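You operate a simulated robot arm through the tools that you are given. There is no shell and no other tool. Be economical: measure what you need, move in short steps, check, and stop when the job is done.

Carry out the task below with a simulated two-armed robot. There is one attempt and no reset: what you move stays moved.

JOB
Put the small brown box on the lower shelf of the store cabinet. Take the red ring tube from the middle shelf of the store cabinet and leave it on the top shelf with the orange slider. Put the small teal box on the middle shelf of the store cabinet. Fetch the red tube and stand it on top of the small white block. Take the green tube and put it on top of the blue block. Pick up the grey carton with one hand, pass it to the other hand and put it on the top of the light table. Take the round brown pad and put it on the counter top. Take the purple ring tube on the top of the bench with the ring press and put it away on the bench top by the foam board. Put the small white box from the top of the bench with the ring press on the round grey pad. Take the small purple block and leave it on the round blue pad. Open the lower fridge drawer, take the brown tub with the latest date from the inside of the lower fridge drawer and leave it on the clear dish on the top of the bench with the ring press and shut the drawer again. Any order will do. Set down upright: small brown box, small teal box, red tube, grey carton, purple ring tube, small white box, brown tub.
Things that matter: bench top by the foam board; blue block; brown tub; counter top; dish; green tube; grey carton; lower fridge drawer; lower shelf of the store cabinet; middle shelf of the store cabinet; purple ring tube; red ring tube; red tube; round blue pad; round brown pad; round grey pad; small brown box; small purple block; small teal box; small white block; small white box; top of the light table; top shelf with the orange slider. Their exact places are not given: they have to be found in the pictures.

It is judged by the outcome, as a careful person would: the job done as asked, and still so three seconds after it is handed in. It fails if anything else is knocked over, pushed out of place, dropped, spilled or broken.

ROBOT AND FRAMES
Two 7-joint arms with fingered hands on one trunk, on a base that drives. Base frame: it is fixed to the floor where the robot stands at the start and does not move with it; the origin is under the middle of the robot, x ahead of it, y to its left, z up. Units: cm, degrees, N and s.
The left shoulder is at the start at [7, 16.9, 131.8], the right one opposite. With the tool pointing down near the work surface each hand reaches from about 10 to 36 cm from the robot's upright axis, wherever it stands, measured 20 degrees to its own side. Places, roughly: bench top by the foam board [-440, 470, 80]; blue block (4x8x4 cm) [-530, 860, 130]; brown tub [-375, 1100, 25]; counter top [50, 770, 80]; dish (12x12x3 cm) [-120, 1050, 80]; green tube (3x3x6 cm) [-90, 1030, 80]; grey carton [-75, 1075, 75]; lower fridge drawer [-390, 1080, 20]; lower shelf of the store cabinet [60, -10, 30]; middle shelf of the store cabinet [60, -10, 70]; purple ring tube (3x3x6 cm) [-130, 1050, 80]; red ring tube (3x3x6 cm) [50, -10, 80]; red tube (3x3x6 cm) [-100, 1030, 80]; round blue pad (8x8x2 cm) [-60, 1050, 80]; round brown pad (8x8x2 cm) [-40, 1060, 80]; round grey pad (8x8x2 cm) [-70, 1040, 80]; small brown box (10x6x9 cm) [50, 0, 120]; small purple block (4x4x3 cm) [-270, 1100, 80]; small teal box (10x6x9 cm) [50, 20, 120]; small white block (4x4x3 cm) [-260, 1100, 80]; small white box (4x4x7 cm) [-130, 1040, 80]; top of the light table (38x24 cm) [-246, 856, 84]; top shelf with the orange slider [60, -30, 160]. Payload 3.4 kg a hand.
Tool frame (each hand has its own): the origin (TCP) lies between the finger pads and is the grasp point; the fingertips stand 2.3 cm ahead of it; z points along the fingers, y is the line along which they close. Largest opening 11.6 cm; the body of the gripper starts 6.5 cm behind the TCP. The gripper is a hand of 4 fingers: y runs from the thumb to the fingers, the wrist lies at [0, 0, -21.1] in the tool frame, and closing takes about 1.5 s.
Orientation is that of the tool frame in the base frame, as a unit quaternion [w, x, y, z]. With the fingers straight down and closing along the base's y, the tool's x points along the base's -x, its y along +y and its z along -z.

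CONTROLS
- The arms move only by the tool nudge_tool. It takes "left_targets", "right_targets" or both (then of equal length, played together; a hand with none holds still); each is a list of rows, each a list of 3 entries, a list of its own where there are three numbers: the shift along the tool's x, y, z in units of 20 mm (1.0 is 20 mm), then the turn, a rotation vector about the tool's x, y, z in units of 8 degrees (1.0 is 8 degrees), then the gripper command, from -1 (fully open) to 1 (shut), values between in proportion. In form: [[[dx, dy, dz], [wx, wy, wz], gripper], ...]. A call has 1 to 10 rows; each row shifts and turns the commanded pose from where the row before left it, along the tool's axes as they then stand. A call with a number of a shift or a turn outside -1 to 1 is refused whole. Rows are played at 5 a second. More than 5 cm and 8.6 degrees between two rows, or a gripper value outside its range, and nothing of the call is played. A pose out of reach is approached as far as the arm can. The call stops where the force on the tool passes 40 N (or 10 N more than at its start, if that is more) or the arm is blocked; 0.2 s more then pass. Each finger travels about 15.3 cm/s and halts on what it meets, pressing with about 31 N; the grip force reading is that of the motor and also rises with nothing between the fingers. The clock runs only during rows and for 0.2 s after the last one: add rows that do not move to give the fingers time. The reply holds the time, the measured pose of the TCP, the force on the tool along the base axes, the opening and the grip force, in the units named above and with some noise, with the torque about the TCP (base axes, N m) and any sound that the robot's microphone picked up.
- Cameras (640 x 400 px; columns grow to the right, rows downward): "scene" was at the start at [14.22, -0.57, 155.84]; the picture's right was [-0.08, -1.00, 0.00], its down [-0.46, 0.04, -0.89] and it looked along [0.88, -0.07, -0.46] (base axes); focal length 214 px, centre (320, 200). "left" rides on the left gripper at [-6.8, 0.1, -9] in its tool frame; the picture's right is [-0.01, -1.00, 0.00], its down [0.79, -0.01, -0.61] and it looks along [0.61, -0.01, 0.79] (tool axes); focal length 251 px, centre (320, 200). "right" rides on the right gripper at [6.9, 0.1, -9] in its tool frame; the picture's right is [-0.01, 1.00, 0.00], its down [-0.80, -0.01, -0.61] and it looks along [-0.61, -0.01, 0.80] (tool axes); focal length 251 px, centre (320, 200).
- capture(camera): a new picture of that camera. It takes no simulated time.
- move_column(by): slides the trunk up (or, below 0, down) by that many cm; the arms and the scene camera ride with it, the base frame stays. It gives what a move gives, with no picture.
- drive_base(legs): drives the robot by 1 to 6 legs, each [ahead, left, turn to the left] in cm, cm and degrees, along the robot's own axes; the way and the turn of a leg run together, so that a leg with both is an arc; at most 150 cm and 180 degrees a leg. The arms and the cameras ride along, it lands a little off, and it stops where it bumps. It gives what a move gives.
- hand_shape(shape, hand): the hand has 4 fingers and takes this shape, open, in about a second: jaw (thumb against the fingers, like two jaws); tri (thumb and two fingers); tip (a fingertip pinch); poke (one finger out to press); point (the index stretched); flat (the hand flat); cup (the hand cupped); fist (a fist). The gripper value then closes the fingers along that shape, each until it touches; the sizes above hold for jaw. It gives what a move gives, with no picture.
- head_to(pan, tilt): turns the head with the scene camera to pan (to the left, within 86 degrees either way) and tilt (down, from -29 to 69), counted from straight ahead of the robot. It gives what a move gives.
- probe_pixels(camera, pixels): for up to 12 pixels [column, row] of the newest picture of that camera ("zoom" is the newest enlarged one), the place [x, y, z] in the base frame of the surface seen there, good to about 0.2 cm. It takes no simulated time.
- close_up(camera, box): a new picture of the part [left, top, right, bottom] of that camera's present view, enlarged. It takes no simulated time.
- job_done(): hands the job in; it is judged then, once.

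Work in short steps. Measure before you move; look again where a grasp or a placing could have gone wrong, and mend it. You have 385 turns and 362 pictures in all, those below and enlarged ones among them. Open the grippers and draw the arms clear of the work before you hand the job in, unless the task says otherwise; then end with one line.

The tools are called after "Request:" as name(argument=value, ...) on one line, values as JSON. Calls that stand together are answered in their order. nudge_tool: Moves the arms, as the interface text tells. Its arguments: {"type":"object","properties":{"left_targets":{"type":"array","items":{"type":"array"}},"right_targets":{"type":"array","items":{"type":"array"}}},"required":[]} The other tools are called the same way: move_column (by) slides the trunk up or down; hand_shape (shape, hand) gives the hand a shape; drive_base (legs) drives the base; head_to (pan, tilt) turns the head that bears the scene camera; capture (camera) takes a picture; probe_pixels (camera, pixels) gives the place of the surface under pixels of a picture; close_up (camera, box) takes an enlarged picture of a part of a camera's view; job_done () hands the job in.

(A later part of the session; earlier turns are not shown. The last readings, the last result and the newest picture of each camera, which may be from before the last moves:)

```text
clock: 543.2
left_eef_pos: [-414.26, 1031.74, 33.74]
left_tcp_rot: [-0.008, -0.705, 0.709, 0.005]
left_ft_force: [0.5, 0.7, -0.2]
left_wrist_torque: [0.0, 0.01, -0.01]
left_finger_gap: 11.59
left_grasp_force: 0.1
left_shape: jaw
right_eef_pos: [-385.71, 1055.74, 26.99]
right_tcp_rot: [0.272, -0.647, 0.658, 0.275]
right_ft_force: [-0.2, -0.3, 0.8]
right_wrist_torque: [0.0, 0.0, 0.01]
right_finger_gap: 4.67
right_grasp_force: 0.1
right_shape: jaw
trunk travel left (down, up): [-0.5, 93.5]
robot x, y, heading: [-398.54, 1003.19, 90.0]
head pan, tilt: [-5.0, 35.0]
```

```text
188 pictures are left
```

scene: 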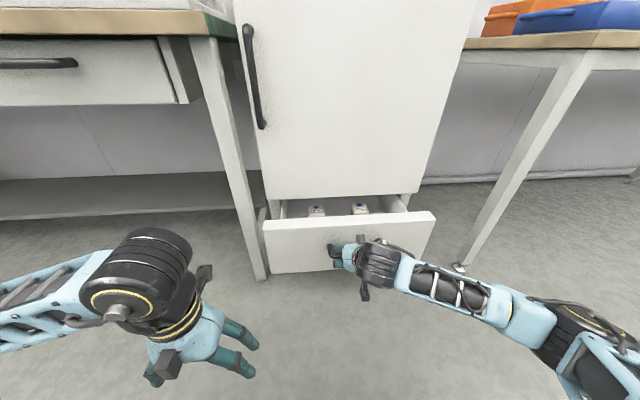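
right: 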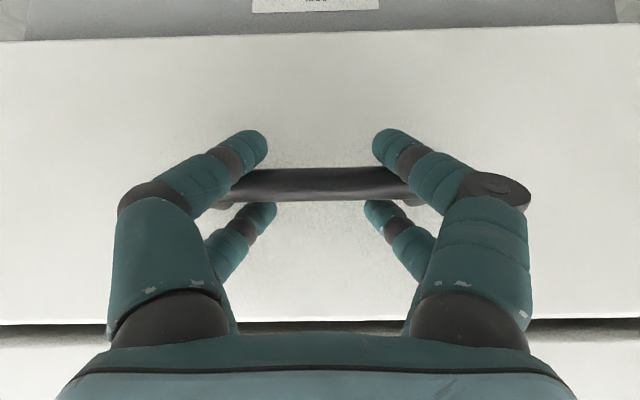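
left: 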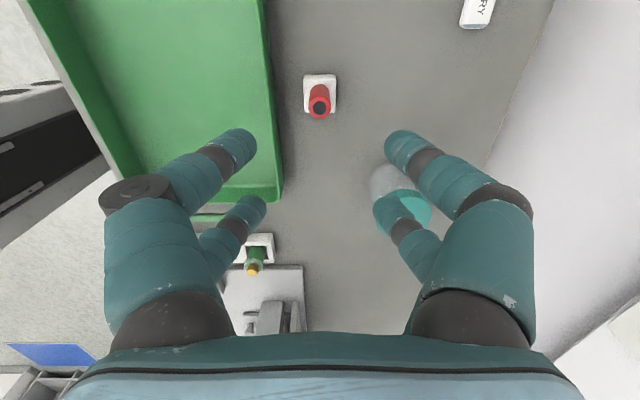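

The drawer opens; tubs are visible. Pull 18 cm more.

Request:
drive_base(legs=[[-18, 0, 0]])

Request:
head_to(pan=-5, tilt=40)

Request:
capture(camera="scene")

```text
clock: 544.7
left_eef_pos: [-414.24, 1013.74, 33.84]
left_tcp_rot: [-0.007, -0.704, 0.71, 0.005]
left_ft_force: [0.1, 0.3, 0.6]
left_wrist_torque: [0.01, -0.02, 0.01]
left_finger_gap: 11.57
left_grasp_force: 0.1
left_shape: jaw
right_eef_pos: [-385.45, 1037.56, 27.06]
right_tcp_rot: [0.272, -0.646, 0.658, 0.275]
right_ft_force: [-0.2, -0.5, -0.4]
right_wrist_torque: [-0.02, -0.03, 0.01]
right_finger_gap: 4.65
right_grasp_force: 0.0
right_shape: jaw
trunk travel left (down, up): [-0.5, 93.5]
robot x, y, heading: [-399.09, 985.59, 90.0]
head pan, tilt: [-5.0, 35.0]
```

```text
clock: 545.4
left_eef_pos: [-414.23, 1013.73, 33.95]
left_tcp_rot: [-0.008, -0.704, 0.71, 0.006]
left_ft_force: [-0.6, 0.4, -0.8]
left_wrist_torque: [-0.01, 0.01, -0.01]
left_finger_gap: 11.59
left_grasp_force: 0.1
left_shape: jaw
right_eef_pos: [-385.6, 1037.66, 26.94]
right_tcp_rot: [0.271, -0.646, 0.658, 0.275]
right_ft_force: [-0.1, -0.6, -0.6]
right_wrist_torque: [-0.02, -0.03, -0.01]
right_finger_gap: 4.67
right_grasp_force: 0.1
right_shape: jaw
trunk travel left (down, up): [-0.5, 93.5]
robot x, y, heading: [-398.81, 985.24, 89.9]
head pan, tilt: [-5.0, 40.0]
```

```text
187 pictures are left
```

scene: 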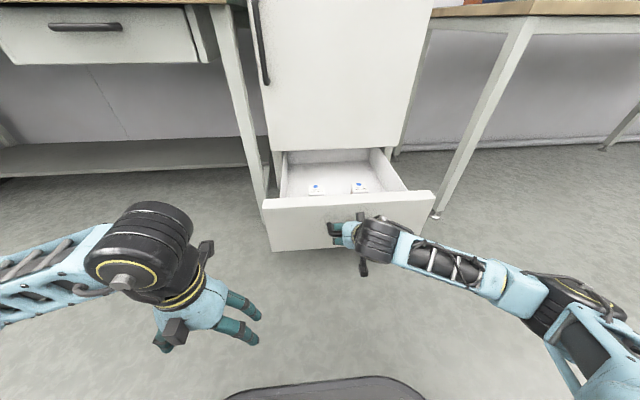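

Request:
close_up(camera="scene", box=[255, 140, 445, 255])

Request:
probe_pixels(camera="scene", pixels=[[316, 188], [359, 186], [300, 165], [340, 160], [380, 165], [340, 175], [265, 200], [432, 195], [350, 205], [281, 155], [388, 155]])

```text
3.37 times, centred on (350, 198) of scene
```

zoom: 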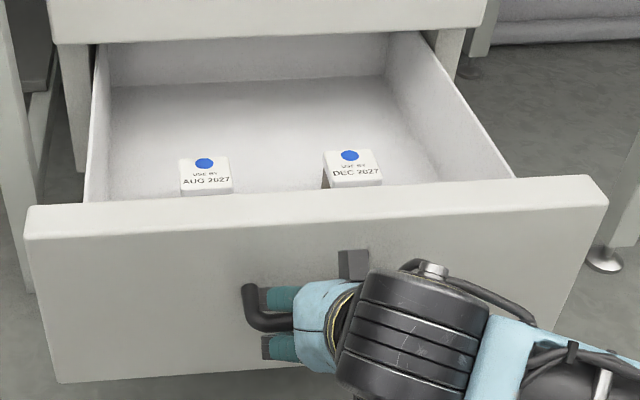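

```text
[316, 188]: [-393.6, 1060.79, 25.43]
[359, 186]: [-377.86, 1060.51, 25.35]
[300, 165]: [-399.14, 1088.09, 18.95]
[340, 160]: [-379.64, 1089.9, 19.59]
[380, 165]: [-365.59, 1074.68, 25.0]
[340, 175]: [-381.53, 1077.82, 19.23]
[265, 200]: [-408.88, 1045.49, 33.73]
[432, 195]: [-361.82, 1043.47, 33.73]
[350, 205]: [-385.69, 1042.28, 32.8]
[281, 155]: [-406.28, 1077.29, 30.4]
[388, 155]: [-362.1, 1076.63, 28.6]
```

Two tubs: AUG 2027 at (−393.6,1060) and DEC 2027 at (−377.9,1060). Unhook the right hand (back along its fingers), raise both hands, then look into the drawer from above for other tubs.

Request:
nudge_tool(right_targets=[[[0, 0, -0.7], [0, 0, 0], 0.2], [[0, 0, -1], [0, 0, 0], 0.2], [[0, 0, -1], [0, 0, 0], 0.2], [[0, 0, -1], [0, 0, 0], 0.2], [[0, 0, -1], [0, 0, 0], 0.2], [[-0.7, 0, -0.7], [0, 0, 0], -0.2], [[-0.7, 0, -0.7], [0, 0, 0], -0.5], [[-0.7, 0, -0.7], [0, 0, 0], -1], [[-0.7, 0, -0.7], [0, 0, 0], -1], [[-0.7, 0, -0.7], [0, 0, 0], -1]], left_targets=[[[0, 0, -1], [0, 0, 0], -1], [[0, 0, -1], [0, 0, 0], -1], [[0, 0, -1], [0, 0, 0], -1], [[0, 0, -1], [0, 0, 0], -1], [[0, 0, -1], [0, 0, 0], -1], [[0, 0, -1], [0, 0, 0], -1], [[0, 0, -1], [0, 0, 0], -1], [[0, 0, -1], [0, 0, 0], -1], [[0, 0, -1], [0, 0, 0], -1], [[0, 0, -1], [0, 0, 0], -1]])

Request:
nudge_tool(right_targets=[[[0.4, 0, 0], [0, 1, 0], -1], [[0.4, 0, 0], [0, 1, 0], -1], [[0.4, 0, 0], [0, 1, 0], -1], [[0.4, 0, 0], [0, 1, 0], -1], [[0.4, 0, 0], [0, 1, 0], -1], [[0, 0, 0], [0, 0.6, 0], -1]])

Request:
head_to(pan=-5, tilt=30)

Request:
move_column(by=25)

Request:
capture(camera="scene")

```text
clock: 547.6
left_eef_pos: [-413.99, 1013.92, 53.96]
left_tcp_rot: [-0.008, -0.704, 0.711, 0.006]
left_ft_force: [-0.2, 0.4, -0.5]
left_wrist_torque: [0.0, -0.01, 0.02]
left_finger_gap: 11.59
left_grasp_force: 0.0
left_shape: jaw
right_eef_pos: [-385.51, 1030.79, 43.57]
right_tcp_rot: [0.272, -0.646, 0.658, 0.275]
right_ft_force: [0.1, 0.2, 0.5]
right_wrist_torque: [0.0, 0.0, -0.01]
right_finger_gap: 11.61
right_grasp_force: 0.1
right_shape: jaw
trunk travel left (down, up): [-0.5, 93.5]
robot x, y, heading: [-398.68, 985.28, 89.9]
head pan, tilt: [-5.0, 40.0]
```

```text
clock: 549.0
left_eef_pos: [-413.95, 1013.79, 53.96]
left_tcp_rot: [-0.008, -0.704, 0.71, 0.005]
left_ft_force: [-0.1, 0.3, -0.3]
left_wrist_torque: [0.04, 0.02, 0.04]
left_finger_gap: 11.58
left_grasp_force: 0.1
left_shape: jaw
right_eef_pos: [-385.61, 1027.48, 41.52]
right_tcp_rot: [0.0, -0.702, 0.712, 0.008]
right_ft_force: [-0.3, -0.5, 0.2]
right_wrist_torque: [-0.02, 0.02, -0.03]
right_finger_gap: 11.58
right_grasp_force: 0.1
right_shape: jaw
trunk travel left (down, up): [-0.5, 93.5]
robot x, y, heading: [-398.86, 985.57, 90.1]
head pan, tilt: [-5.0, 40.0]
```

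```text
clock: 549.7
left_eef_pos: [-413.98, 1013.84, 53.92]
left_tcp_rot: [-0.008, -0.704, 0.71, 0.005]
left_ft_force: [0.0, -0.1, -1.2]
left_wrist_torque: [-0.02, 0.01, 0.01]
left_finger_gap: 11.58
left_grasp_force: 0.0
left_shape: jaw
right_eef_pos: [-385.5, 1027.55, 41.51]
right_tcp_rot: [0.002, -0.702, 0.712, 0.009]
right_ft_force: [-1.0, -0.1, -1.3]
right_wrist_torque: [0.03, 0.02, 0.02]
right_finger_gap: 11.61
right_grasp_force: 0.1
right_shape: jaw
trunk travel left (down, up): [-0.5, 93.5]
robot x, y, heading: [-398.68, 985.28, 89.7]
head pan, tilt: [-5.0, 30.0]
```

```text
clock: 552.3
left_eef_pos: [-413.8, 1013.8, 79.05]
left_tcp_rot: [-0.008, -0.704, 0.71, 0.005]
left_ft_force: [0.9, -0.7, -0.1]
left_wrist_torque: [0.0, 0.0, -0.02]
left_finger_gap: 11.61
left_grasp_force: 0.2
left_shape: jaw
right_eef_pos: [-385.54, 1027.52, 66.57]
right_tcp_rot: [0.0, -0.702, 0.712, 0.008]
right_ft_force: [0.3, -0.3, 0.3]
right_wrist_torque: [-0.01, 0.01, 0.0]
right_finger_gap: 11.61
right_grasp_force: 0.1
right_shape: jaw
trunk travel left (down, up): [-25.5, 68.5]
robot x, y, heading: [-398.68, 984.86, 89.6]
head pan, tilt: [-5.0, 30.0]
```

```text
185 pictures are left
```

scene: 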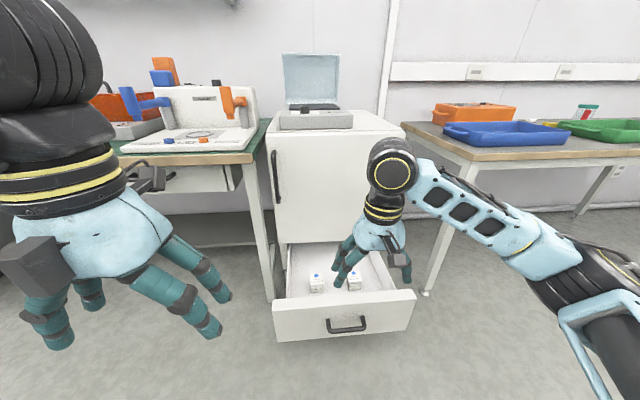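

Request:
close_up(camera="scene", box=[270, 240, 430, 345])

Request:
capture(camera="right")

```text
3.81 times, centred on (350, 292) of scene
```

zoom: 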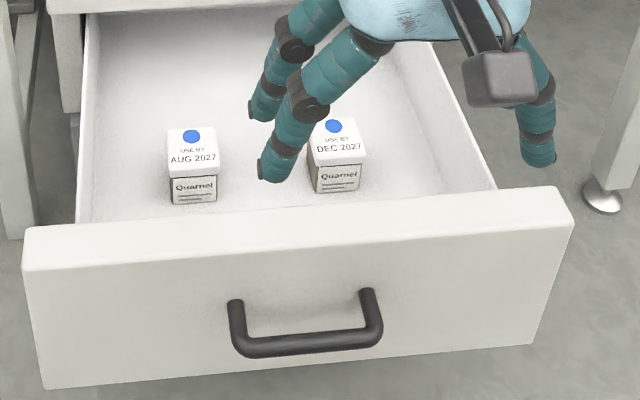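

```text
183 pictures are left
```

right: 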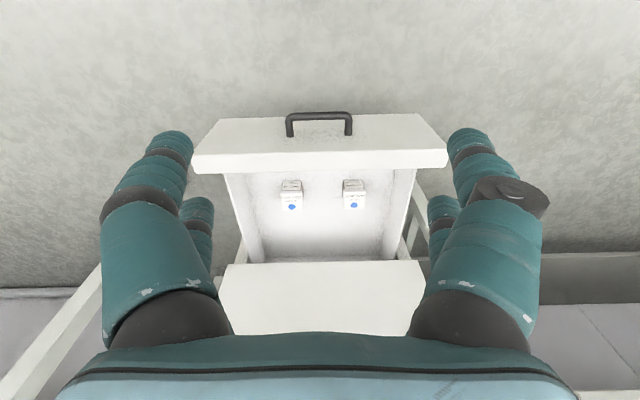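

Only two tubs; DEC 2027 is the latest. Measure it from the right camera (at (291,195)).

Request:
close_up(camera="right", box=[250, 160, 400, 240])

Request:
probe_pixels(camera="zoom", pixels=[[135, 175], [215, 175], [140, 210], [218, 210], [175, 190], [175, 110], [135, 110], [220, 110], [440, 195], [175, 150]])

```text
4.27 times, centred on (325, 200) of right
```

zoom: 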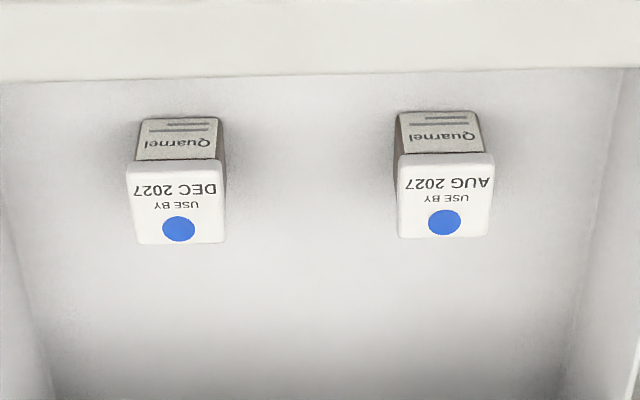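

```text
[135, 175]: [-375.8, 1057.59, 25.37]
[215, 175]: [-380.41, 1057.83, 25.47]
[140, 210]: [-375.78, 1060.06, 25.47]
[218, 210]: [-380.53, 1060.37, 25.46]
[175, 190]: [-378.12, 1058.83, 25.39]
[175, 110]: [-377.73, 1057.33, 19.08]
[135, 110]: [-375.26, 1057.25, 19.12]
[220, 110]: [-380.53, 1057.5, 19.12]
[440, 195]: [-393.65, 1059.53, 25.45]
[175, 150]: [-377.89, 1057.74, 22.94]
```

DEC tub centre (−378.1,1059.6), 5.1 wide, top z=25.5. Drive 22 ahead and 7.4 right, extend the right arm 10 cm, check.

Request:
drive_base(legs=[[21.5, -7.4, 0.3]])

Request:
nudge_tool(right_targets=[[[-1, 0, 0], [0, 0, 0], -1], [[-1, 0, 0], [0, 0, 0], -1], [[-1, 0, 0], [0, 0, 0], -1], [[-1, 0, 0], [0, 0, 0], -1], [[-1, 0, 0], [0, 0, 0], -1]])

Request:
move_column(by=-22)

Request:
capture(camera="right")

```text
clock: 554.0
left_eef_pos: [-406.83, 1034.66, 78.89]
left_tcp_rot: [0.008, 0.707, -0.707, -0.006]
left_ft_force: [0.0, 1.0, 0.0]
left_wrist_torque: [-0.04, -0.04, 0.04]
left_finger_gap: 11.6
left_grasp_force: 0.1
left_shape: jaw
right_eef_pos: [-378.49, 1048.49, 66.49]
right_tcp_rot: [0.001, -0.705, 0.709, 0.008]
right_ft_force: [0.4, 0.0, 0.1]
right_wrist_torque: [-0.02, -0.03, 0.01]
right_finger_gap: 11.6
right_grasp_force: 0.0
right_shape: jaw
trunk travel left (down, up): [-25.5, 68.5]
robot x, y, heading: [-391.33, 1005.88, 90.6]
head pan, tilt: [-5.0, 30.0]
```

```text
clock: 555.2
left_eef_pos: [-406.74, 1034.63, 78.91]
left_tcp_rot: [0.007, 0.708, -0.706, -0.005]
left_ft_force: [0.5, 0.1, -0.5]
left_wrist_torque: [0.0, 0.01, 0.01]
left_finger_gap: 11.59
left_grasp_force: 0.1
left_shape: jaw
right_eef_pos: [-378.34, 1058.56, 66.72]
right_tcp_rot: [0.001, -0.705, 0.709, 0.007]
right_ft_force: [0.2, 0.4, -0.6]
right_wrist_torque: [0.0, 0.0, -0.02]
right_finger_gap: 11.6
right_grasp_force: 0.0
right_shape: jaw
trunk travel left (down, up): [-25.5, 68.5]
robot x, y, heading: [-391.07, 1006.13, 90.2]
head pan, tilt: [-5.0, 30.0]
```

```text
clock: 557.5
left_eef_pos: [-406.73, 1034.64, 56.83]
left_tcp_rot: [0.008, 0.708, -0.706, -0.006]
left_ft_force: [0.4, -0.1, 0.3]
left_wrist_torque: [-0.02, 0.01, 0.01]
left_finger_gap: 11.59
left_grasp_force: 0.1
left_shape: jaw
right_eef_pos: [-378.43, 1058.49, 44.68]
right_tcp_rot: [0.001, -0.705, 0.709, 0.009]
right_ft_force: [-0.6, 0.7, 0.0]
right_wrist_torque: [-0.01, 0.0, 0.01]
right_finger_gap: 11.59
right_grasp_force: 0.1
right_shape: jaw
trunk travel left (down, up): [-3.5, 90.5]
robot x, y, heading: [-391.76, 1006.56, 90.2]
head pan, tilt: [-5.0, 30.0]
```

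```text
181 pictures are left
```

right: 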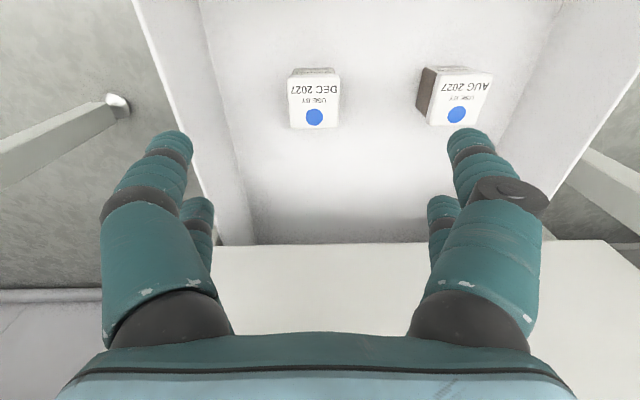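

Request:
probe_pixels(camera="right", pixels=[[290, 85], [339, 85], [291, 126], [338, 126], [315, 78], [230, 150], [320, 260]])

```text
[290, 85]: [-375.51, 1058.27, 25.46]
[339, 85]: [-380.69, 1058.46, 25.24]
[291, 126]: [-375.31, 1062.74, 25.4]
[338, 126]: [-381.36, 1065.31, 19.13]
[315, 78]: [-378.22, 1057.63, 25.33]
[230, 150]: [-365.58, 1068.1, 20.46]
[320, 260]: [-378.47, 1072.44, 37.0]
```

Tub centre (−378.1,1060.1). Shift 1.6 cm ahead and descend 21 cm.

Request:
nudge_tool(right_targets=[[[-0.4, -0.08, 1], [0, 0, 0], -1], [[-0.4, -0.08, 1], [0, 0, 0], -1], [[0, 0, 1], [0, 0, 0], -1], [[0, 0, 1], [0, 0, 0], -1], [[0, 0, 1], [0, 0, 0], -1], [[0, 0, 1], [0, 0, 0], -1], [[0, 0, 1], [0, 0, 0], -1], [[0, 0, 1], [0, 0, 0], -1], [[0, 0, 1], [0, 0, 0], -1]])

Request:
capture(camera="right")

```text
clock: 559.5
left_eef_pos: [-406.73, 1034.64, 56.97]
left_tcp_rot: [0.009, 0.708, -0.706, -0.006]
left_ft_force: [-0.7, -0.1, -0.8]
left_wrist_torque: [0.01, 0.0, 0.02]
left_finger_gap: 11.58
left_grasp_force: 0.0
left_shape: jaw
right_eef_pos: [-378.24, 1060.39, 26.57]
right_tcp_rot: [0.001, -0.705, 0.71, 0.009]
right_ft_force: [1.3, -0.4, -0.1]
right_wrist_torque: [0.0, 0.0, -0.05]
right_finger_gap: 11.59
right_grasp_force: 0.1
right_shape: jaw
trunk travel left (down, up): [-3.5, 90.5]
robot x, y, heading: [-391.66, 1006.34, 90.4]
head pan, tilt: [-5.0, 30.0]
```

```text
180 pictures are left
```

right: 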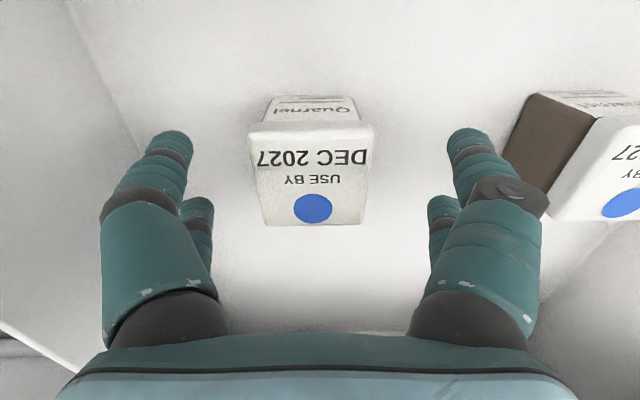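

Shift 0.3 cm, descend 3.2 cm and close.

Request:
nudge_tool(right_targets=[[[0, -0.15, 0.8], [0, 0, 0], -1], [[0, 0, 0.8], [0, 0, 0], -1], [[0, 0, 0], [0, 0, 0], -0.4], [[0, 0, 0], [0, 0, 0], 0.1], [[0, 0, 0], [0, 0, 0], 0.5], [[0, 0, 0], [0, 0, 0], 1], [[0, 0, 0], [0, 0, 0], 1], [[0, 0, 0], [0, 0, 0], 1]])

Request:
capture(camera="right")

```text
clock: 561.3
left_eef_pos: [-406.78, 1034.69, 57.0]
left_tcp_rot: [0.008, 0.708, -0.707, -0.006]
left_ft_force: [0.0, 0.5, -0.2]
left_wrist_torque: [-0.05, 0.01, -0.02]
left_finger_gap: 11.61
left_grasp_force: 0.0
left_shape: jaw
right_eef_pos: [-377.91, 1060.29, 23.36]
right_tcp_rot: [0.0, -0.705, 0.709, 0.007]
right_ft_force: [0.7, -0.9, 0.1]
right_wrist_torque: [-0.03, -0.01, 0.0]
right_finger_gap: 4.71
right_grasp_force: 31.4
right_shape: jaw
trunk travel left (down, up): [-3.5, 90.5]
robot x, y, heading: [-391.18, 1006.22, 90.1]
head pan, tilt: [-5.0, 30.0]
```

```text
179 pictures are left
```

right: 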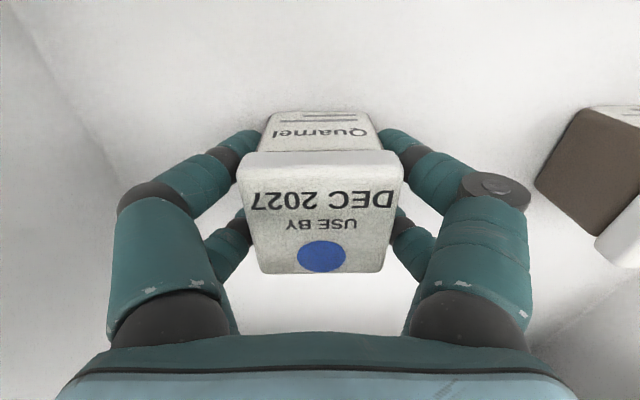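

Tub gripped. Lift 20 cm, column up 20.

Request:
nudge_tool(right_targets=[[[0, 0, -0.5], [0, 0, 0], 1], [[0, 0, -1], [0, 0, 0], 1], [[0, 0, -1], [0, 0, 0], 1], [[0, 0, -1], [0, 0, 0], 1], [[0, 0, -1], [0, 0, 0], 1], [[0, 0, -1], [0, 0, 0], 1], [[0, 0, -1], [0, 0, 0], 1], [[0, 0, -1], [0, 0, 0], 1], [[0, 0, -1], [0, 0, 0], 1], [[0, 0, -1], [0, 0, 0], 1]])

Request:
drive_base(legs=[[-35, 0, 0]])

Request:
capture(camera="scene")

```text
clock: 563.5
left_eef_pos: [-406.76, 1034.62, 56.75]
left_tcp_rot: [0.008, 0.707, -0.707, -0.006]
left_ft_force: [-0.3, -0.5, -0.3]
left_wrist_torque: [-0.05, 0.0, -0.01]
left_finger_gap: 11.61
left_grasp_force: 0.0
left_shape: jaw
right_eef_pos: [-377.73, 1060.14, 42.43]
right_tcp_rot: [0.001, -0.706, 0.708, 0.008]
right_ft_force: [0.1, 0.3, -1.3]
right_wrist_torque: [-0.02, -0.02, 0.0]
right_finger_gap: 4.71
right_grasp_force: 31.7
right_shape: jaw
trunk travel left (down, up): [-3.5, 90.5]
robot x, y, heading: [-391.42, 1006.36, 90.1]
head pan, tilt: [-5.0, 30.0]
```

```text
clock: 565.8
left_eef_pos: [-406.49, 998.81, 56.92]
left_tcp_rot: [0.008, 0.708, -0.706, -0.006]
left_ft_force: [-0.5, 0.5, 0.2]
left_wrist_torque: [0.0, 0.01, -0.04]
left_finger_gap: 11.6
left_grasp_force: 0.0
left_shape: jaw
right_eef_pos: [-377.54, 1024.26, 42.28]
right_tcp_rot: [0.0, -0.705, 0.709, 0.008]
right_ft_force: [0.1, -0.7, -1.6]
right_wrist_torque: [-0.02, 0.02, 0.01]
right_finger_gap: 4.72
right_grasp_force: 30.9
right_shape: jaw
trunk travel left (down, up): [-3.5, 90.5]
robot x, y, heading: [-390.99, 970.44, 90.6]
head pan, tilt: [-5.0, 30.0]
```

```text
178 pictures are left
```

scene: 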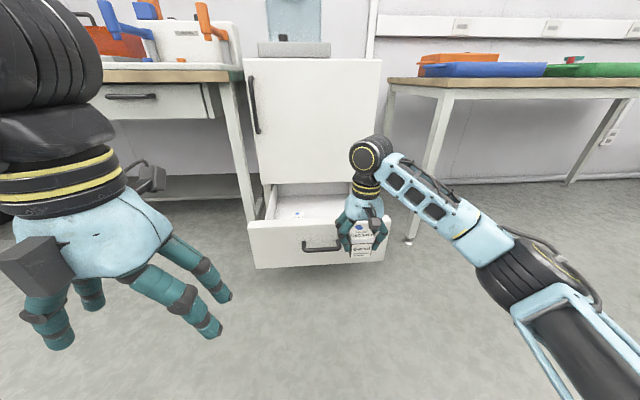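

Tub held. Before shutting the drawer: retract the right arm (up and back), and pitch the left hand forward 45° with closed fingers.

Request:
nudge_tool(right_targets=[[[1, 0, -0.6], [0, 0, 0], 1], [[1, 0, -0.6], [0, 0, 0], 1], [[1, 0, -0.6], [0, 0, 0], 1], [[1, 0, -0.6], [0, 0, 0], 1], [[1, 0, -0.6], [0, 0, 0], 1], [[1, 0, -0.6], [0, 0, 0], 1], [[1, 0, -0.6], [0, 0, 0], 1], [[1, 0, -0.6], [0, 0, 0], 1], [[1, 0, -0.6], [0, 0, 0], 1], [[1, 0, -0.6], [0, 0, 0], 1]], left_targets=[[[0, 0, 1], [0, 0, 0], 1], [[0, 0, 1], [0, 0, 0], 1], [[0, 0, 1], [0, 0, 0], 1], [[-0.5, 0, 1], [0, -1, 0], 1], [[-1, 0, 0], [0, -1, 0], 1], [[-1, 0, 0], [0, -1, 0], 1], [[-0.5, 0, 0.3], [0, -1, 0], 1], [[-0.5, 0, 0.5], [0, -1, 0], 1], [[0, 0, 0.8], [0, -0.5, 0], 1], [[0, 0, 0], [0, 0, 0], 1]])

Request:
capture(camera="scene")

```text
clock: 568.0
left_eef_pos: [-405.43, 1009.67, 49.78]
left_tcp_rot: [0.257, -0.655, 0.658, 0.27]
left_ft_force: [0.2, -1.0, -0.3]
left_wrist_torque: [0.0, 0.02, 0.01]
left_finger_gap: 0.0
left_grasp_force: 30.9
left_shape: jaw
left hand out of reach, approached as far as the arm can: row 8, 9
right_eef_pos: [-377.32, 1004.07, 54.19]
right_tcp_rot: [0.0, -0.706, 0.708, 0.008]
right_ft_force: [-0.8, 0.1, -2.1]
right_wrist_torque: [-0.01, -0.02, 0.0]
right_finger_gap: 4.7
right_grasp_force: 31.3
right_shape: jaw
trunk travel left (down, up): [-3.5, 90.5]
robot x, y, heading: [-391.46, 970.6, 90.4]
head pan, tilt: [-5.0, 30.0]
```

```text
177 pictures are left
```

scene: 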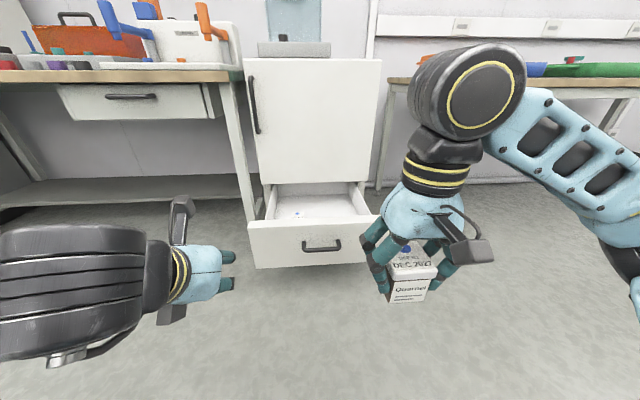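

Lower the left hand 24 cm and shift it 6 cm right (x≈−399, left of the handle).

Request:
nudge_tool(left_targets=[[[0.7, -0.3, 0.7], [0, 0, 0], 1], [[0.7, -0.3, 0.7], [0, 0, 0], 1], [[0.7, -0.3, 0.7], [0, 0, 0], 1], [[0.7, -0.3, 0.7], [0, 0, 0], 1], [[0.7, -0.3, 0.7], [0, 0, 0], 1], [[0.7, -0.3, 0.7], [0, 0, 0], 1], [[0.7, -0.3, 0.7], [0, 0, 0], 1], [[0.7, -0.3, 0.7], [0, 0, 0], 1], [[0.7, -0.3, 0.7], [0, 0, 0], 1], [[0.7, -0.3, 0.7], [0, 0, 0], 1]])

Request:
capture(camera="scene")

```text
clock: 570.2
left_eef_pos: [-398.73, 1010.71, 30.68]
left_tcp_rot: [0.257, -0.654, 0.658, 0.271]
left_ft_force: [0.5, 0.4, 0.0]
left_wrist_torque: [-0.03, -0.03, -0.02]
left_finger_gap: 0.0
left_grasp_force: 30.5
left_shape: jaw
left hand out of reach, approached as far as the arm can: row 1, 2, 3, 5
right_eef_pos: [-377.49, 1004.3, 54.07]
right_tcp_rot: [0.001, -0.705, 0.709, 0.008]
right_ft_force: [0.4, -0.7, -1.3]
right_wrist_torque: [0.0, -0.01, 0.01]
right_finger_gap: 4.69
right_grasp_force: 31.1
right_shape: jaw
trunk travel left (down, up): [-3.5, 90.5]
robot x, y, heading: [-390.87, 970.4, 90.4]
head pan, tilt: [-5.0, 30.0]
```

```text
176 pictures are left
```

scene: 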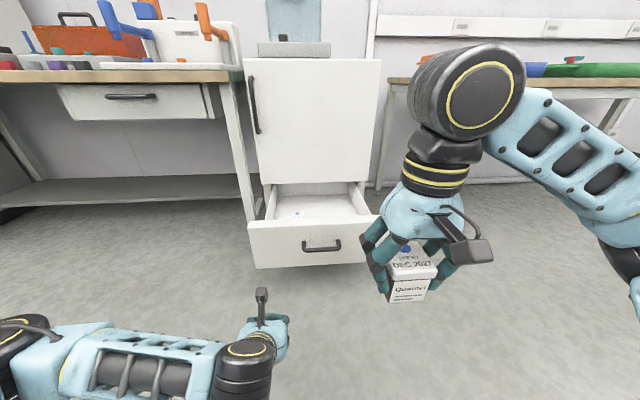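

Lower 4 cm more, pull the right arm back 6 cm, then drive ahead to touch and push the drawer (first 40 cm).

Request:
nudge_tool(left_targets=[[[0.7, 0, 0.7], [0, 0, 0], 1], [[0.7, 0, 0.7], [0, 0, 0], 1], [[0, 0, 0], [0, 0, 0], 1]], right_targets=[[[1, 0, -0.3], [0, 0, 0], 1], [[1, 0, -0.3], [0, 0, 0], 1], [[1, 0, -0.3], [0, 0, 0], 1]])

Request:
drive_base(legs=[[40, 0, -0.4]])

Request:
capture(camera="scene")

```text
clock: 571.0
left_eef_pos: [-398.91, 1010.71, 26.76]
left_tcp_rot: [0.257, -0.654, 0.658, 0.27]
left_ft_force: [0.4, 1.0, -0.6]
left_wrist_torque: [0.0, 0.01, 0.0]
left_finger_gap: 0.01
left_grasp_force: 30.9
left_shape: jaw
right_eef_pos: [-377.43, 998.32, 55.72]
right_tcp_rot: [0.001, -0.705, 0.709, 0.009]
right_ft_force: [-0.9, -0.5, -1.5]
right_wrist_torque: [-0.01, -0.03, 0.0]
right_finger_gap: 4.68
right_grasp_force: 30.9
right_shape: jaw
trunk travel left (down, up): [-3.5, 90.5]
robot x, y, heading: [-391.21, 970.16, 90.3]
head pan, tilt: [-5.0, 30.0]
```

```text
clock: 573.5
left_eef_pos: [-399.14, 1050.32, 26.81]
left_tcp_rot: [0.258, -0.654, 0.658, 0.271]
left_ft_force: [-1.1, -0.3, 0.1]
left_wrist_torque: [0.0, 0.02, 0.02]
left_finger_gap: 0.02
left_grasp_force: 30.7
left_shape: jaw
right_eef_pos: [-377.6, 1037.66, 55.62]
right_tcp_rot: [0.001, -0.705, 0.709, 0.008]
right_ft_force: [-1.1, 0.7, -2.0]
right_wrist_torque: [0.02, 0.01, -0.03]
right_finger_gap: 4.7
right_grasp_force: 31.6
right_shape: jaw
trunk travel left (down, up): [-3.5, 90.5]
robot x, y, heading: [-391.14, 1009.91, 90.4]
head pan, tilt: [-5.0, 30.0]
```

```text
175 pictures are left
```

scene: 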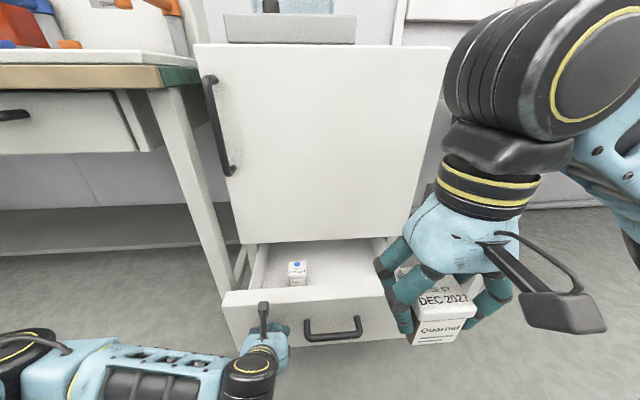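

Pushing works. Continue 18.5 cm.

Request:
drive_base(legs=[[17, 0, 0]])

Request:
drive_base(legs=[[2.5, 0, 0]])

Request:
capture(camera="scene")

```text
clock: 574.9
left_eef_pos: [-399.46, 1067.13, 26.86]
left_tcp_rot: [0.257, -0.655, 0.657, 0.27]
left_ft_force: [0.3, 0.2, -0.6]
left_wrist_torque: [-0.02, -0.03, 0.03]
left_finger_gap: 0.03
left_grasp_force: 31.4
left_shape: jaw
right_eef_pos: [-377.78, 1054.46, 55.77]
right_tcp_rot: [0.001, -0.706, 0.708, 0.008]
right_ft_force: [0.9, -0.1, -1.1]
right_wrist_torque: [0.02, 0.0, 0.01]
right_finger_gap: 4.68
right_grasp_force: 30.6
right_shape: jaw
trunk travel left (down, up): [-3.5, 90.5]
robot x, y, heading: [-391.24, 1026.63, 90.5]
head pan, tilt: [-5.0, 30.0]
```

```text
clock: 575.9
left_eef_pos: [-399.37, 1068.96, 26.53]
left_tcp_rot: [0.254, -0.655, 0.661, 0.265]
left_ft_force: [0.1, -2.3, -0.9]
left_wrist_torque: [0.01, 0.01, -0.03]
left_finger_gap: 0.0
left_grasp_force: 30.8
left_shape: jaw
right_eef_pos: [-377.91, 1057.02, 55.67]
right_tcp_rot: [0.001, -0.706, 0.708, 0.008]
right_ft_force: [-0.9, 0.3, -2.2]
right_wrist_torque: [-0.03, -0.02, 0.02]
right_finger_gap: 4.66
right_grasp_force: 30.8
right_shape: jaw
trunk travel left (down, up): [-3.5, 90.5]
robot x, y, heading: [-391.72, 1029.03, 90.4]
head pan, tilt: [-5.0, 30.0]
stopped in leg 1: the force on the tool passed its limit at 51 N (the readings are from after the stop); the commanded pose is now the measured one
```

```text
174 pictures are left
```

scene: 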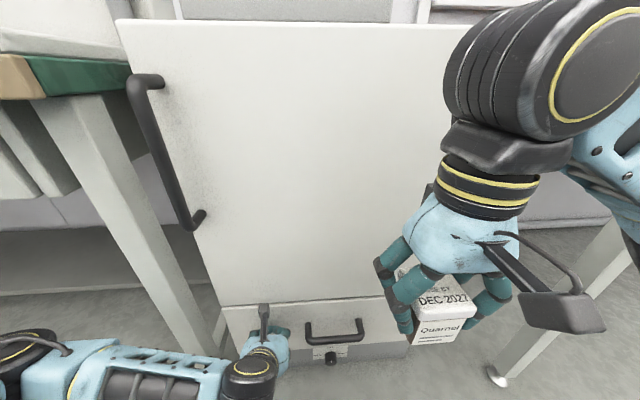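

Closed against the stop. Back off 50 cm, raise the column and verify the drawer front plane.

Request:
drive_base(legs=[[-55, 0, 0]])

Request:
capture(camera="scene")

Request:
probe_pixels(camera="scene", pixels=[[330, 200], [350, 230], [290, 240], [300, 150], [350, 150], [360, 210], [330, 225]])

```text
clock: 579.0
left_eef_pos: [-398.83, 1013.91, 26.68]
left_tcp_rot: [0.254, -0.656, 0.659, 0.266]
left_ft_force: [0.1, 0.5, 0.5]
left_wrist_torque: [-0.03, 0.01, 0.0]
left_finger_gap: 0.0
left_grasp_force: 31.2
left_shape: jaw
right_eef_pos: [-377.42, 1002.16, 55.66]
right_tcp_rot: [-0.001, 0.709, -0.705, -0.008]
right_ft_force: [-0.7, -0.1, -1.3]
right_wrist_torque: [-0.03, -0.02, -0.01]
right_finger_gap: 4.69
right_grasp_force: 30.5
right_shape: jaw
trunk travel left (down, up): [-3.5, 90.5]
robot x, y, heading: [-390.88, 973.87, 90.7]
head pan, tilt: [-5.0, 30.0]
```

```text
173 pictures are left
```

scene: 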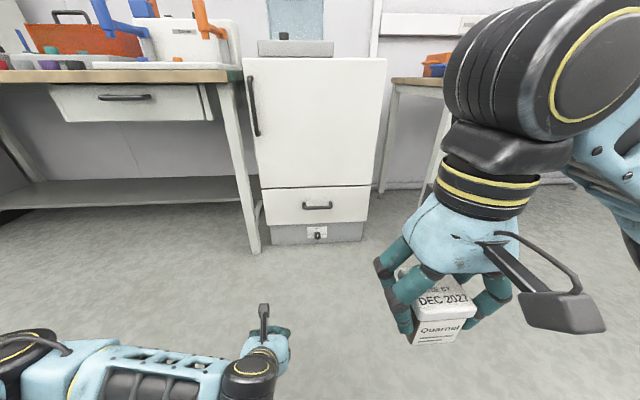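

```text
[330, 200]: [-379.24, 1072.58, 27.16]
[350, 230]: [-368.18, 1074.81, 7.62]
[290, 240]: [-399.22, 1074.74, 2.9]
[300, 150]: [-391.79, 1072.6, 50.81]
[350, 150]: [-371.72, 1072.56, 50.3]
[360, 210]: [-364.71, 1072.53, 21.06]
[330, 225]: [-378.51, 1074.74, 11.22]
```

Drawer is shut flush. Restore the left hand, raise the column, and head for the dish.

Request:
nudge_tool(left_targets=[[[-0.5, 0, -1], [0, 1, 0], 0], [[-0.5, 0, -1], [0, 1, 0], -1], [[0, 0, -1], [0, 1, 0], -1], [[0, 0.5, -1], [0, 1, 0], -1], [[0, 0.5, -1], [0, 1, 0], -1], [[0, 0.5, -1], [0, 0.7, 0], -1], [[0, 0.5, -1], [0, 0, 0], -1], [[0.5, 0.5, -1], [0, 0, 0], -1], [[0.5, 0, -1], [0, 0, 0], -1], [[0.5, 0, -1], [0, 0, 0], -1]])

Request:
move_column(by=40)

Request:
move_column(by=38)

Request:
drive_base(legs=[[0, 0, -0.5], [-20, 0, 0], [0, -140, 0], [0, -117, 0]])

Request:
head_to(pan=0, tilt=40)

Request:
capture(camera="scene")

```text
clock: 581.2
left_eef_pos: [-403.54, 1008.27, 46.69]
left_tcp_rot: [0.022, 0.708, -0.706, 0.008]
left_ft_force: [0.6, 0.3, -0.4]
left_wrist_torque: [0.0, -0.03, -0.02]
left_finger_gap: 11.6
left_grasp_force: 0.1
left_shape: jaw
right_eef_pos: [-377.36, 1002.1, 55.72]
right_tcp_rot: [-0.001, 0.708, -0.706, -0.008]
right_ft_force: [0.7, -0.4, -1.1]
right_wrist_torque: [0.0, -0.01, 0.0]
right_finger_gap: 4.68
right_grasp_force: 31.1
right_shape: jaw
trunk travel left (down, up): [-3.5, 90.5]
robot x, y, heading: [-391.13, 974.27, 90.8]
head pan, tilt: [-5.0, 30.0]
```

```text
clock: 585.1
left_eef_pos: [-403.49, 1008.32, 86.76]
left_tcp_rot: [0.022, 0.708, -0.706, 0.008]
left_ft_force: [1.4, 0.0, -0.6]
left_wrist_torque: [0.0, -0.01, 0.02]
left_finger_gap: 11.57
left_grasp_force: 0.0
left_shape: jaw
right_eef_pos: [-377.51, 1002.12, 95.66]
right_tcp_rot: [-0.001, 0.708, -0.706, -0.009]
right_ft_force: [-0.2, -0.1, -1.1]
right_wrist_torque: [0.02, 0.03, 0.01]
right_finger_gap: 4.66
right_grasp_force: 31.3
right_shape: jaw
trunk travel left (down, up): [-43.5, 50.5]
robot x, y, heading: [-390.89, 974.08, 90.8]
head pan, tilt: [-5.0, 30.0]
```

```text
clock: 588.8
left_eef_pos: [-403.51, 1008.33, 124.81]
left_tcp_rot: [0.022, 0.708, -0.706, 0.008]
left_ft_force: [-0.1, 0.0, 0.0]
left_wrist_torque: [-0.01, 0.01, -0.02]
left_finger_gap: 11.62
left_grasp_force: 0.1
left_shape: jaw
right_eef_pos: [-377.37, 1002.04, 133.7]
right_tcp_rot: [-0.001, 0.709, -0.706, -0.008]
right_ft_force: [0.0, 0.2, -1.9]
right_wrist_torque: [-0.02, 0.0, 0.0]
right_finger_gap: 4.66
right_grasp_force: 30.9
right_shape: jaw
trunk travel left (down, up): [-81.5, 12.5]
robot x, y, heading: [-391.05, 974.11, 90.8]
head pan, tilt: [-5.0, 30.0]
```

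```text
clock: 602.7
left_eef_pos: [-148.02, 986.18, 124.72]
left_tcp_rot: [-0.021, -0.702, 0.711, -0.009]
left_ft_force: [-0.2, 0.4, 0.4]
left_wrist_torque: [0.0, 0.02, 0.0]
left_finger_gap: 11.57
left_grasp_force: 0.2
left_shape: jaw
right_eef_pos: [-121.98, 979.47, 133.61]
right_tcp_rot: [0.0, -0.703, 0.711, 0.008]
right_ft_force: [0.9, 1.0, -1.6]
right_wrist_torque: [-0.04, -0.02, 0.01]
right_finger_gap: 4.69
right_grasp_force: 30.7
right_shape: jaw
trunk travel left (down, up): [-81.5, 12.5]
robot x, y, heading: [-135.97, 952.07, 89.7]
head pan, tilt: [-5.0, 30.0]
```

```text
clock: 603.4
left_eef_pos: [-147.89, 986.1, 124.69]
left_tcp_rot: [-0.022, -0.703, 0.711, -0.009]
left_ft_force: [0.6, -0.2, -0.4]
left_wrist_torque: [0.02, 0.03, -0.01]
left_finger_gap: 11.6
left_grasp_force: 0.1
left_shape: jaw
right_eef_pos: [-121.87, 979.63, 133.75]
right_tcp_rot: [0.0, -0.703, 0.711, 0.008]
right_ft_force: [0.1, -0.9, -1.7]
right_wrist_torque: [-0.03, 0.01, 0.02]
right_finger_gap: 4.7
right_grasp_force: 31.7
right_shape: jaw
trunk travel left (down, up): [-81.5, 12.5]
robot x, y, heading: [-135.94, 951.61, 90.0]
head pan, tilt: [0.0, 40.0]
```

```text
172 pictures are left
```

scene: 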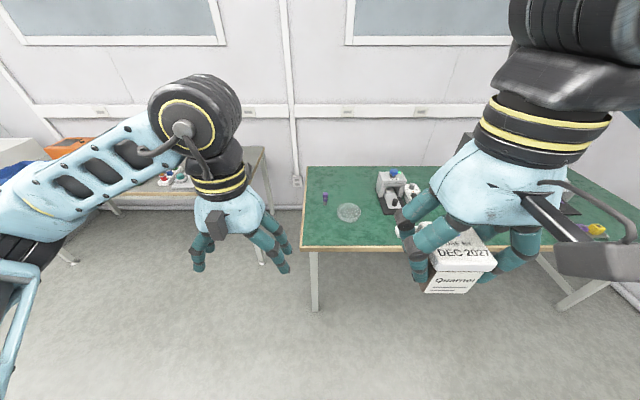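

Extend and lower the right arm, then drive 49 cm ahead to bring the tub near the dish.

Request:
nudge_tool(right_targets=[[[-1, 0, 1], [0, 0, 0], 1], [[-1, 0, 1], [0, 0, 0], 1], [[-1, 0, 1], [0, 0, 0], 1], [[-1, 0, 1], [0, 0, 0], 1], [[-1, 0, 1], [0, 0, 0], 1], [[-1, 0, 1], [0, 0, 0], 1], [[-1, 0, 1], [0, 0, 0], 1], [[-1, 0, 1], [0, 0, 0], 1], [[-1, 0, 1], [0, 0, 0], 1]])

Request:
drive_base(legs=[[46, 0, 0]])

Request:
capture(camera="right")

```text
clock: 605.4
left_eef_pos: [-147.87, 986.23, 124.71]
left_tcp_rot: [-0.022, -0.702, 0.712, -0.008]
left_ft_force: [-0.1, -0.1, 0.4]
left_wrist_torque: [0.04, 0.02, -0.02]
left_finger_gap: 11.6
left_grasp_force: 0.1
left_shape: jaw
right_eef_pos: [-121.93, 997.65, 115.8]
right_tcp_rot: [0.002, -0.702, 0.712, 0.008]
right_ft_force: [-1.0, 0.8, -1.1]
right_wrist_torque: [0.01, 0.0, 0.01]
right_finger_gap: 4.67
right_grasp_force: 31.0
right_shape: jaw
trunk travel left (down, up): [-81.5, 12.5]
robot x, y, heading: [-135.92, 951.9, 89.9]
head pan, tilt: [0.0, 40.0]
```

```text
clock: 608.2
left_eef_pos: [-147.13, 1031.5, 124.69]
left_tcp_rot: [-0.022, -0.698, 0.715, -0.008]
left_ft_force: [-0.1, 0.2, 0.2]
left_wrist_torque: [0.03, -0.01, 0.01]
left_finger_gap: 11.58
left_grasp_force: 0.1
left_shape: jaw
right_eef_pos: [-121.13, 1042.65, 115.9]
right_tcp_rot: [0.002, -0.698, 0.716, 0.009]
right_ft_force: [0.3, -0.3, -1.0]
right_wrist_torque: [-0.02, 0.02, 0.01]
right_finger_gap: 4.7
right_grasp_force: 30.8
right_shape: jaw
trunk travel left (down, up): [-81.5, 12.5]
robot x, y, heading: [-135.66, 997.14, 89.0]
head pan, tilt: [0.0, 40.0]
```

```text
171 pictures are left
```

right: 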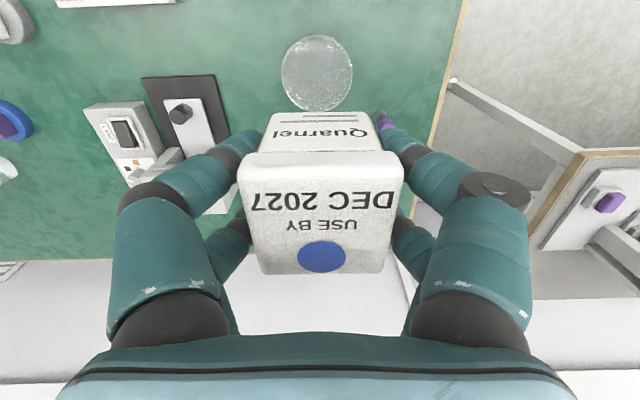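

Request:
probe_pixels(camera="right", pixels=[[283, 73], [351, 73], [317, 38], [300, 100], [317, 73], [383, 120], [285, 60], [348, 90], [330, 40]])

Request:
close_up(camera="right", box=[260, 20, 400, 130])

```text
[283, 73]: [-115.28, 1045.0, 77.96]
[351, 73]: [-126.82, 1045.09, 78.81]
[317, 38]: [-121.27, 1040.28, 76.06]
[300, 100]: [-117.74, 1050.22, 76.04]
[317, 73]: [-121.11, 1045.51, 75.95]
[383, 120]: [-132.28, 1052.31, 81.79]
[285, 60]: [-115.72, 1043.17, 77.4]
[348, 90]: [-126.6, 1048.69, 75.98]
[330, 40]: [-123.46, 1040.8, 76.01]
```

```text
3.64 times, centred on (330, 75) of right
```

zoom: 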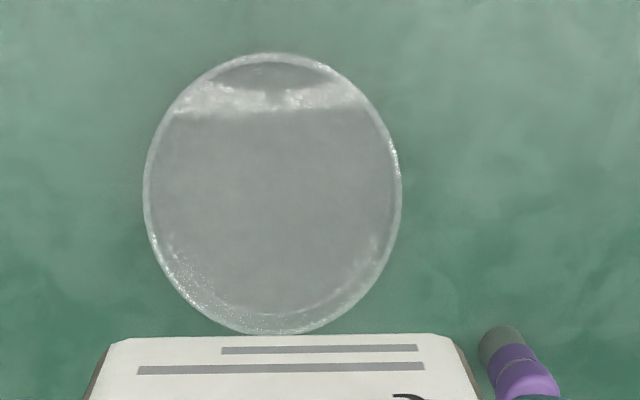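

Dish centre ≈(−121.05,1046), rim z≈78.8. Move 3.5 cm ahead and descend 30 cm.

Request:
nudge_tool(right_targets=[[[-0.6, -0.05, 1], [0, 0, 0], 1], [[-0.6, -0.05, 1], [0, 0, 0], 1], [[-0.6, 0, 1], [0, 0, 0], 1], [[0, 0, 1], [0, 0, 0], 1], [[0, 0, 1], [0, 0, 0], 1], [[0, 0, 1], [0, 0, 0], 1], [[0, 0, 1], [0, 0, 0], 1], [[0, 0, 1], [0, 0, 0], 1], [[0, 0, 1], [0, 0, 0], 1], [[0, 0, 1], [0, 0, 0], 1]])

Request:
nudge_tool(right_targets=[[[0, 0, 1], [0, 0, 0], 1], [[0, 0, 1], [0, 0, 0], 1], [[0, 0, 1], [0, 0, 0], 1], [[0, 0, 1], [0, 0, 0], 1]])

Request:
capture(camera="right")

Request:
head_to(pan=-10, tilt=52)

Request:
capture(camera="scene")

```text
clock: 610.4
left_eef_pos: [-147.19, 1031.57, 124.83]
left_tcp_rot: [-0.023, -0.698, 0.715, -0.008]
left_ft_force: [-0.4, -0.1, -0.1]
left_wrist_torque: [0.01, 0.02, 0.03]
left_finger_gap: 11.6
left_grasp_force: 0.0
left_shape: jaw
right_eef_pos: [-120.99, 1046.67, 95.98]
right_tcp_rot: [0.001, -0.699, 0.715, 0.008]
right_ft_force: [-0.1, -0.5, -0.8]
right_wrist_torque: [0.01, 0.02, -0.03]
right_finger_gap: 4.67
right_grasp_force: 31.6
right_shape: jaw
trunk travel left (down, up): [-81.5, 12.5]
robot x, y, heading: [-135.29, 997.39, 89.2]
head pan, tilt: [0.0, 40.0]
```

```text
clock: 611.4
left_eef_pos: [-147.09, 1031.76, 124.7]
left_tcp_rot: [-0.023, -0.698, 0.716, -0.008]
left_ft_force: [0.6, 0.2, -0.6]
left_wrist_torque: [-0.01, 0.0, 0.02]
left_finger_gap: 11.59
left_grasp_force: 0.1
left_shape: jaw
right_eef_pos: [-121.17, 1046.73, 87.99]
right_tcp_rot: [0.001, -0.698, 0.716, 0.008]
right_ft_force: [0.0, 0.1, -1.9]
right_wrist_torque: [0.01, -0.03, 0.0]
right_finger_gap: 4.66
right_grasp_force: 31.4
right_shape: jaw
trunk travel left (down, up): [-81.5, 12.5]
robot x, y, heading: [-135.43, 997.3, 89.3]
head pan, tilt: [0.0, 40.0]
```

```text
169 pictures are left
```

right: 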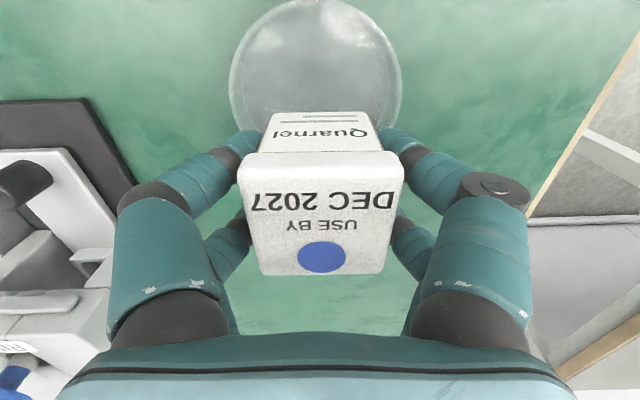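

```text
clock: 612.1
left_eef_pos: [-147.16, 1031.72, 124.61]
left_tcp_rot: [-0.022, -0.698, 0.715, -0.008]
left_ft_force: [-0.3, -0.3, -0.5]
left_wrist_torque: [-0.02, -0.06, -0.01]
left_finger_gap: 11.57
left_grasp_force: 0.0
left_shape: jaw
right_eef_pos: [-121.05, 1046.62, 87.95]
right_tcp_rot: [0.0, -0.698, 0.716, 0.007]
right_ft_force: [-1.4, -0.4, -0.9]
right_wrist_torque: [-0.01, -0.01, -0.03]
right_finger_gap: 4.67
right_grasp_force: 31.4
right_shape: jaw
trunk travel left (down, up): [-81.5, 12.5]
robot x, y, heading: [-135.62, 996.66, 89.4]
head pan, tilt: [-10.0, 52.0]
```

```text
168 pictures are left
```

scene: 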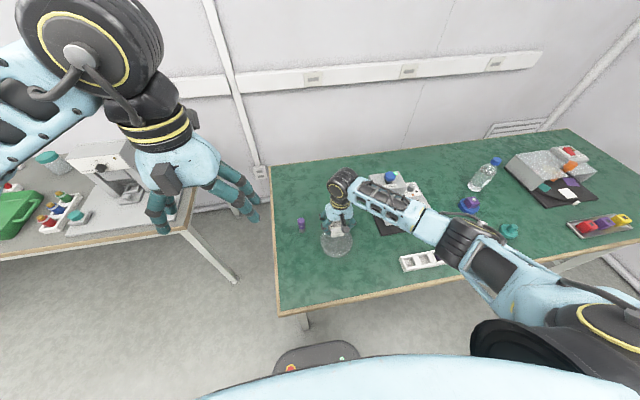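

Request:
probe_pixels(camera="right", pixels=[[231, 75], [398, 75], [315, 3], [250, 25], [380, 25], [240, 110], [392, 110], [315, 20]])

Request:
close_up(camera="scene", box=[290, 190, 390, 265])

```text
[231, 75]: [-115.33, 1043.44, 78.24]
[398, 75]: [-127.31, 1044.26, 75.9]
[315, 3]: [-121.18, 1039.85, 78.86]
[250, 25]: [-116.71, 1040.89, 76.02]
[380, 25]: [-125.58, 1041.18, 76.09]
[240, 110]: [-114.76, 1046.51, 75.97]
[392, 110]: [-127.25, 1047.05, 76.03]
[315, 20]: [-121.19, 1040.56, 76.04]
```

```text
5.33 times, centred on (340, 228) of scene
```

zoom: 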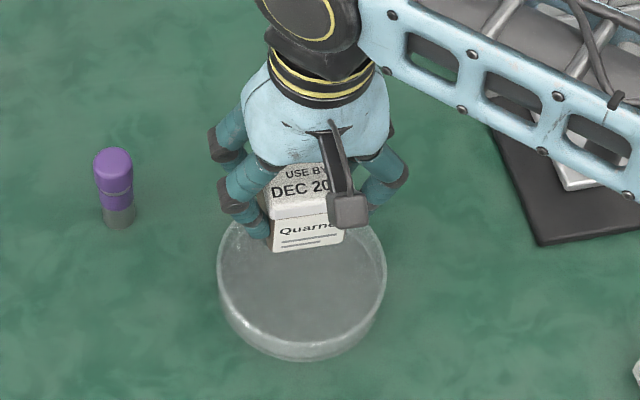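

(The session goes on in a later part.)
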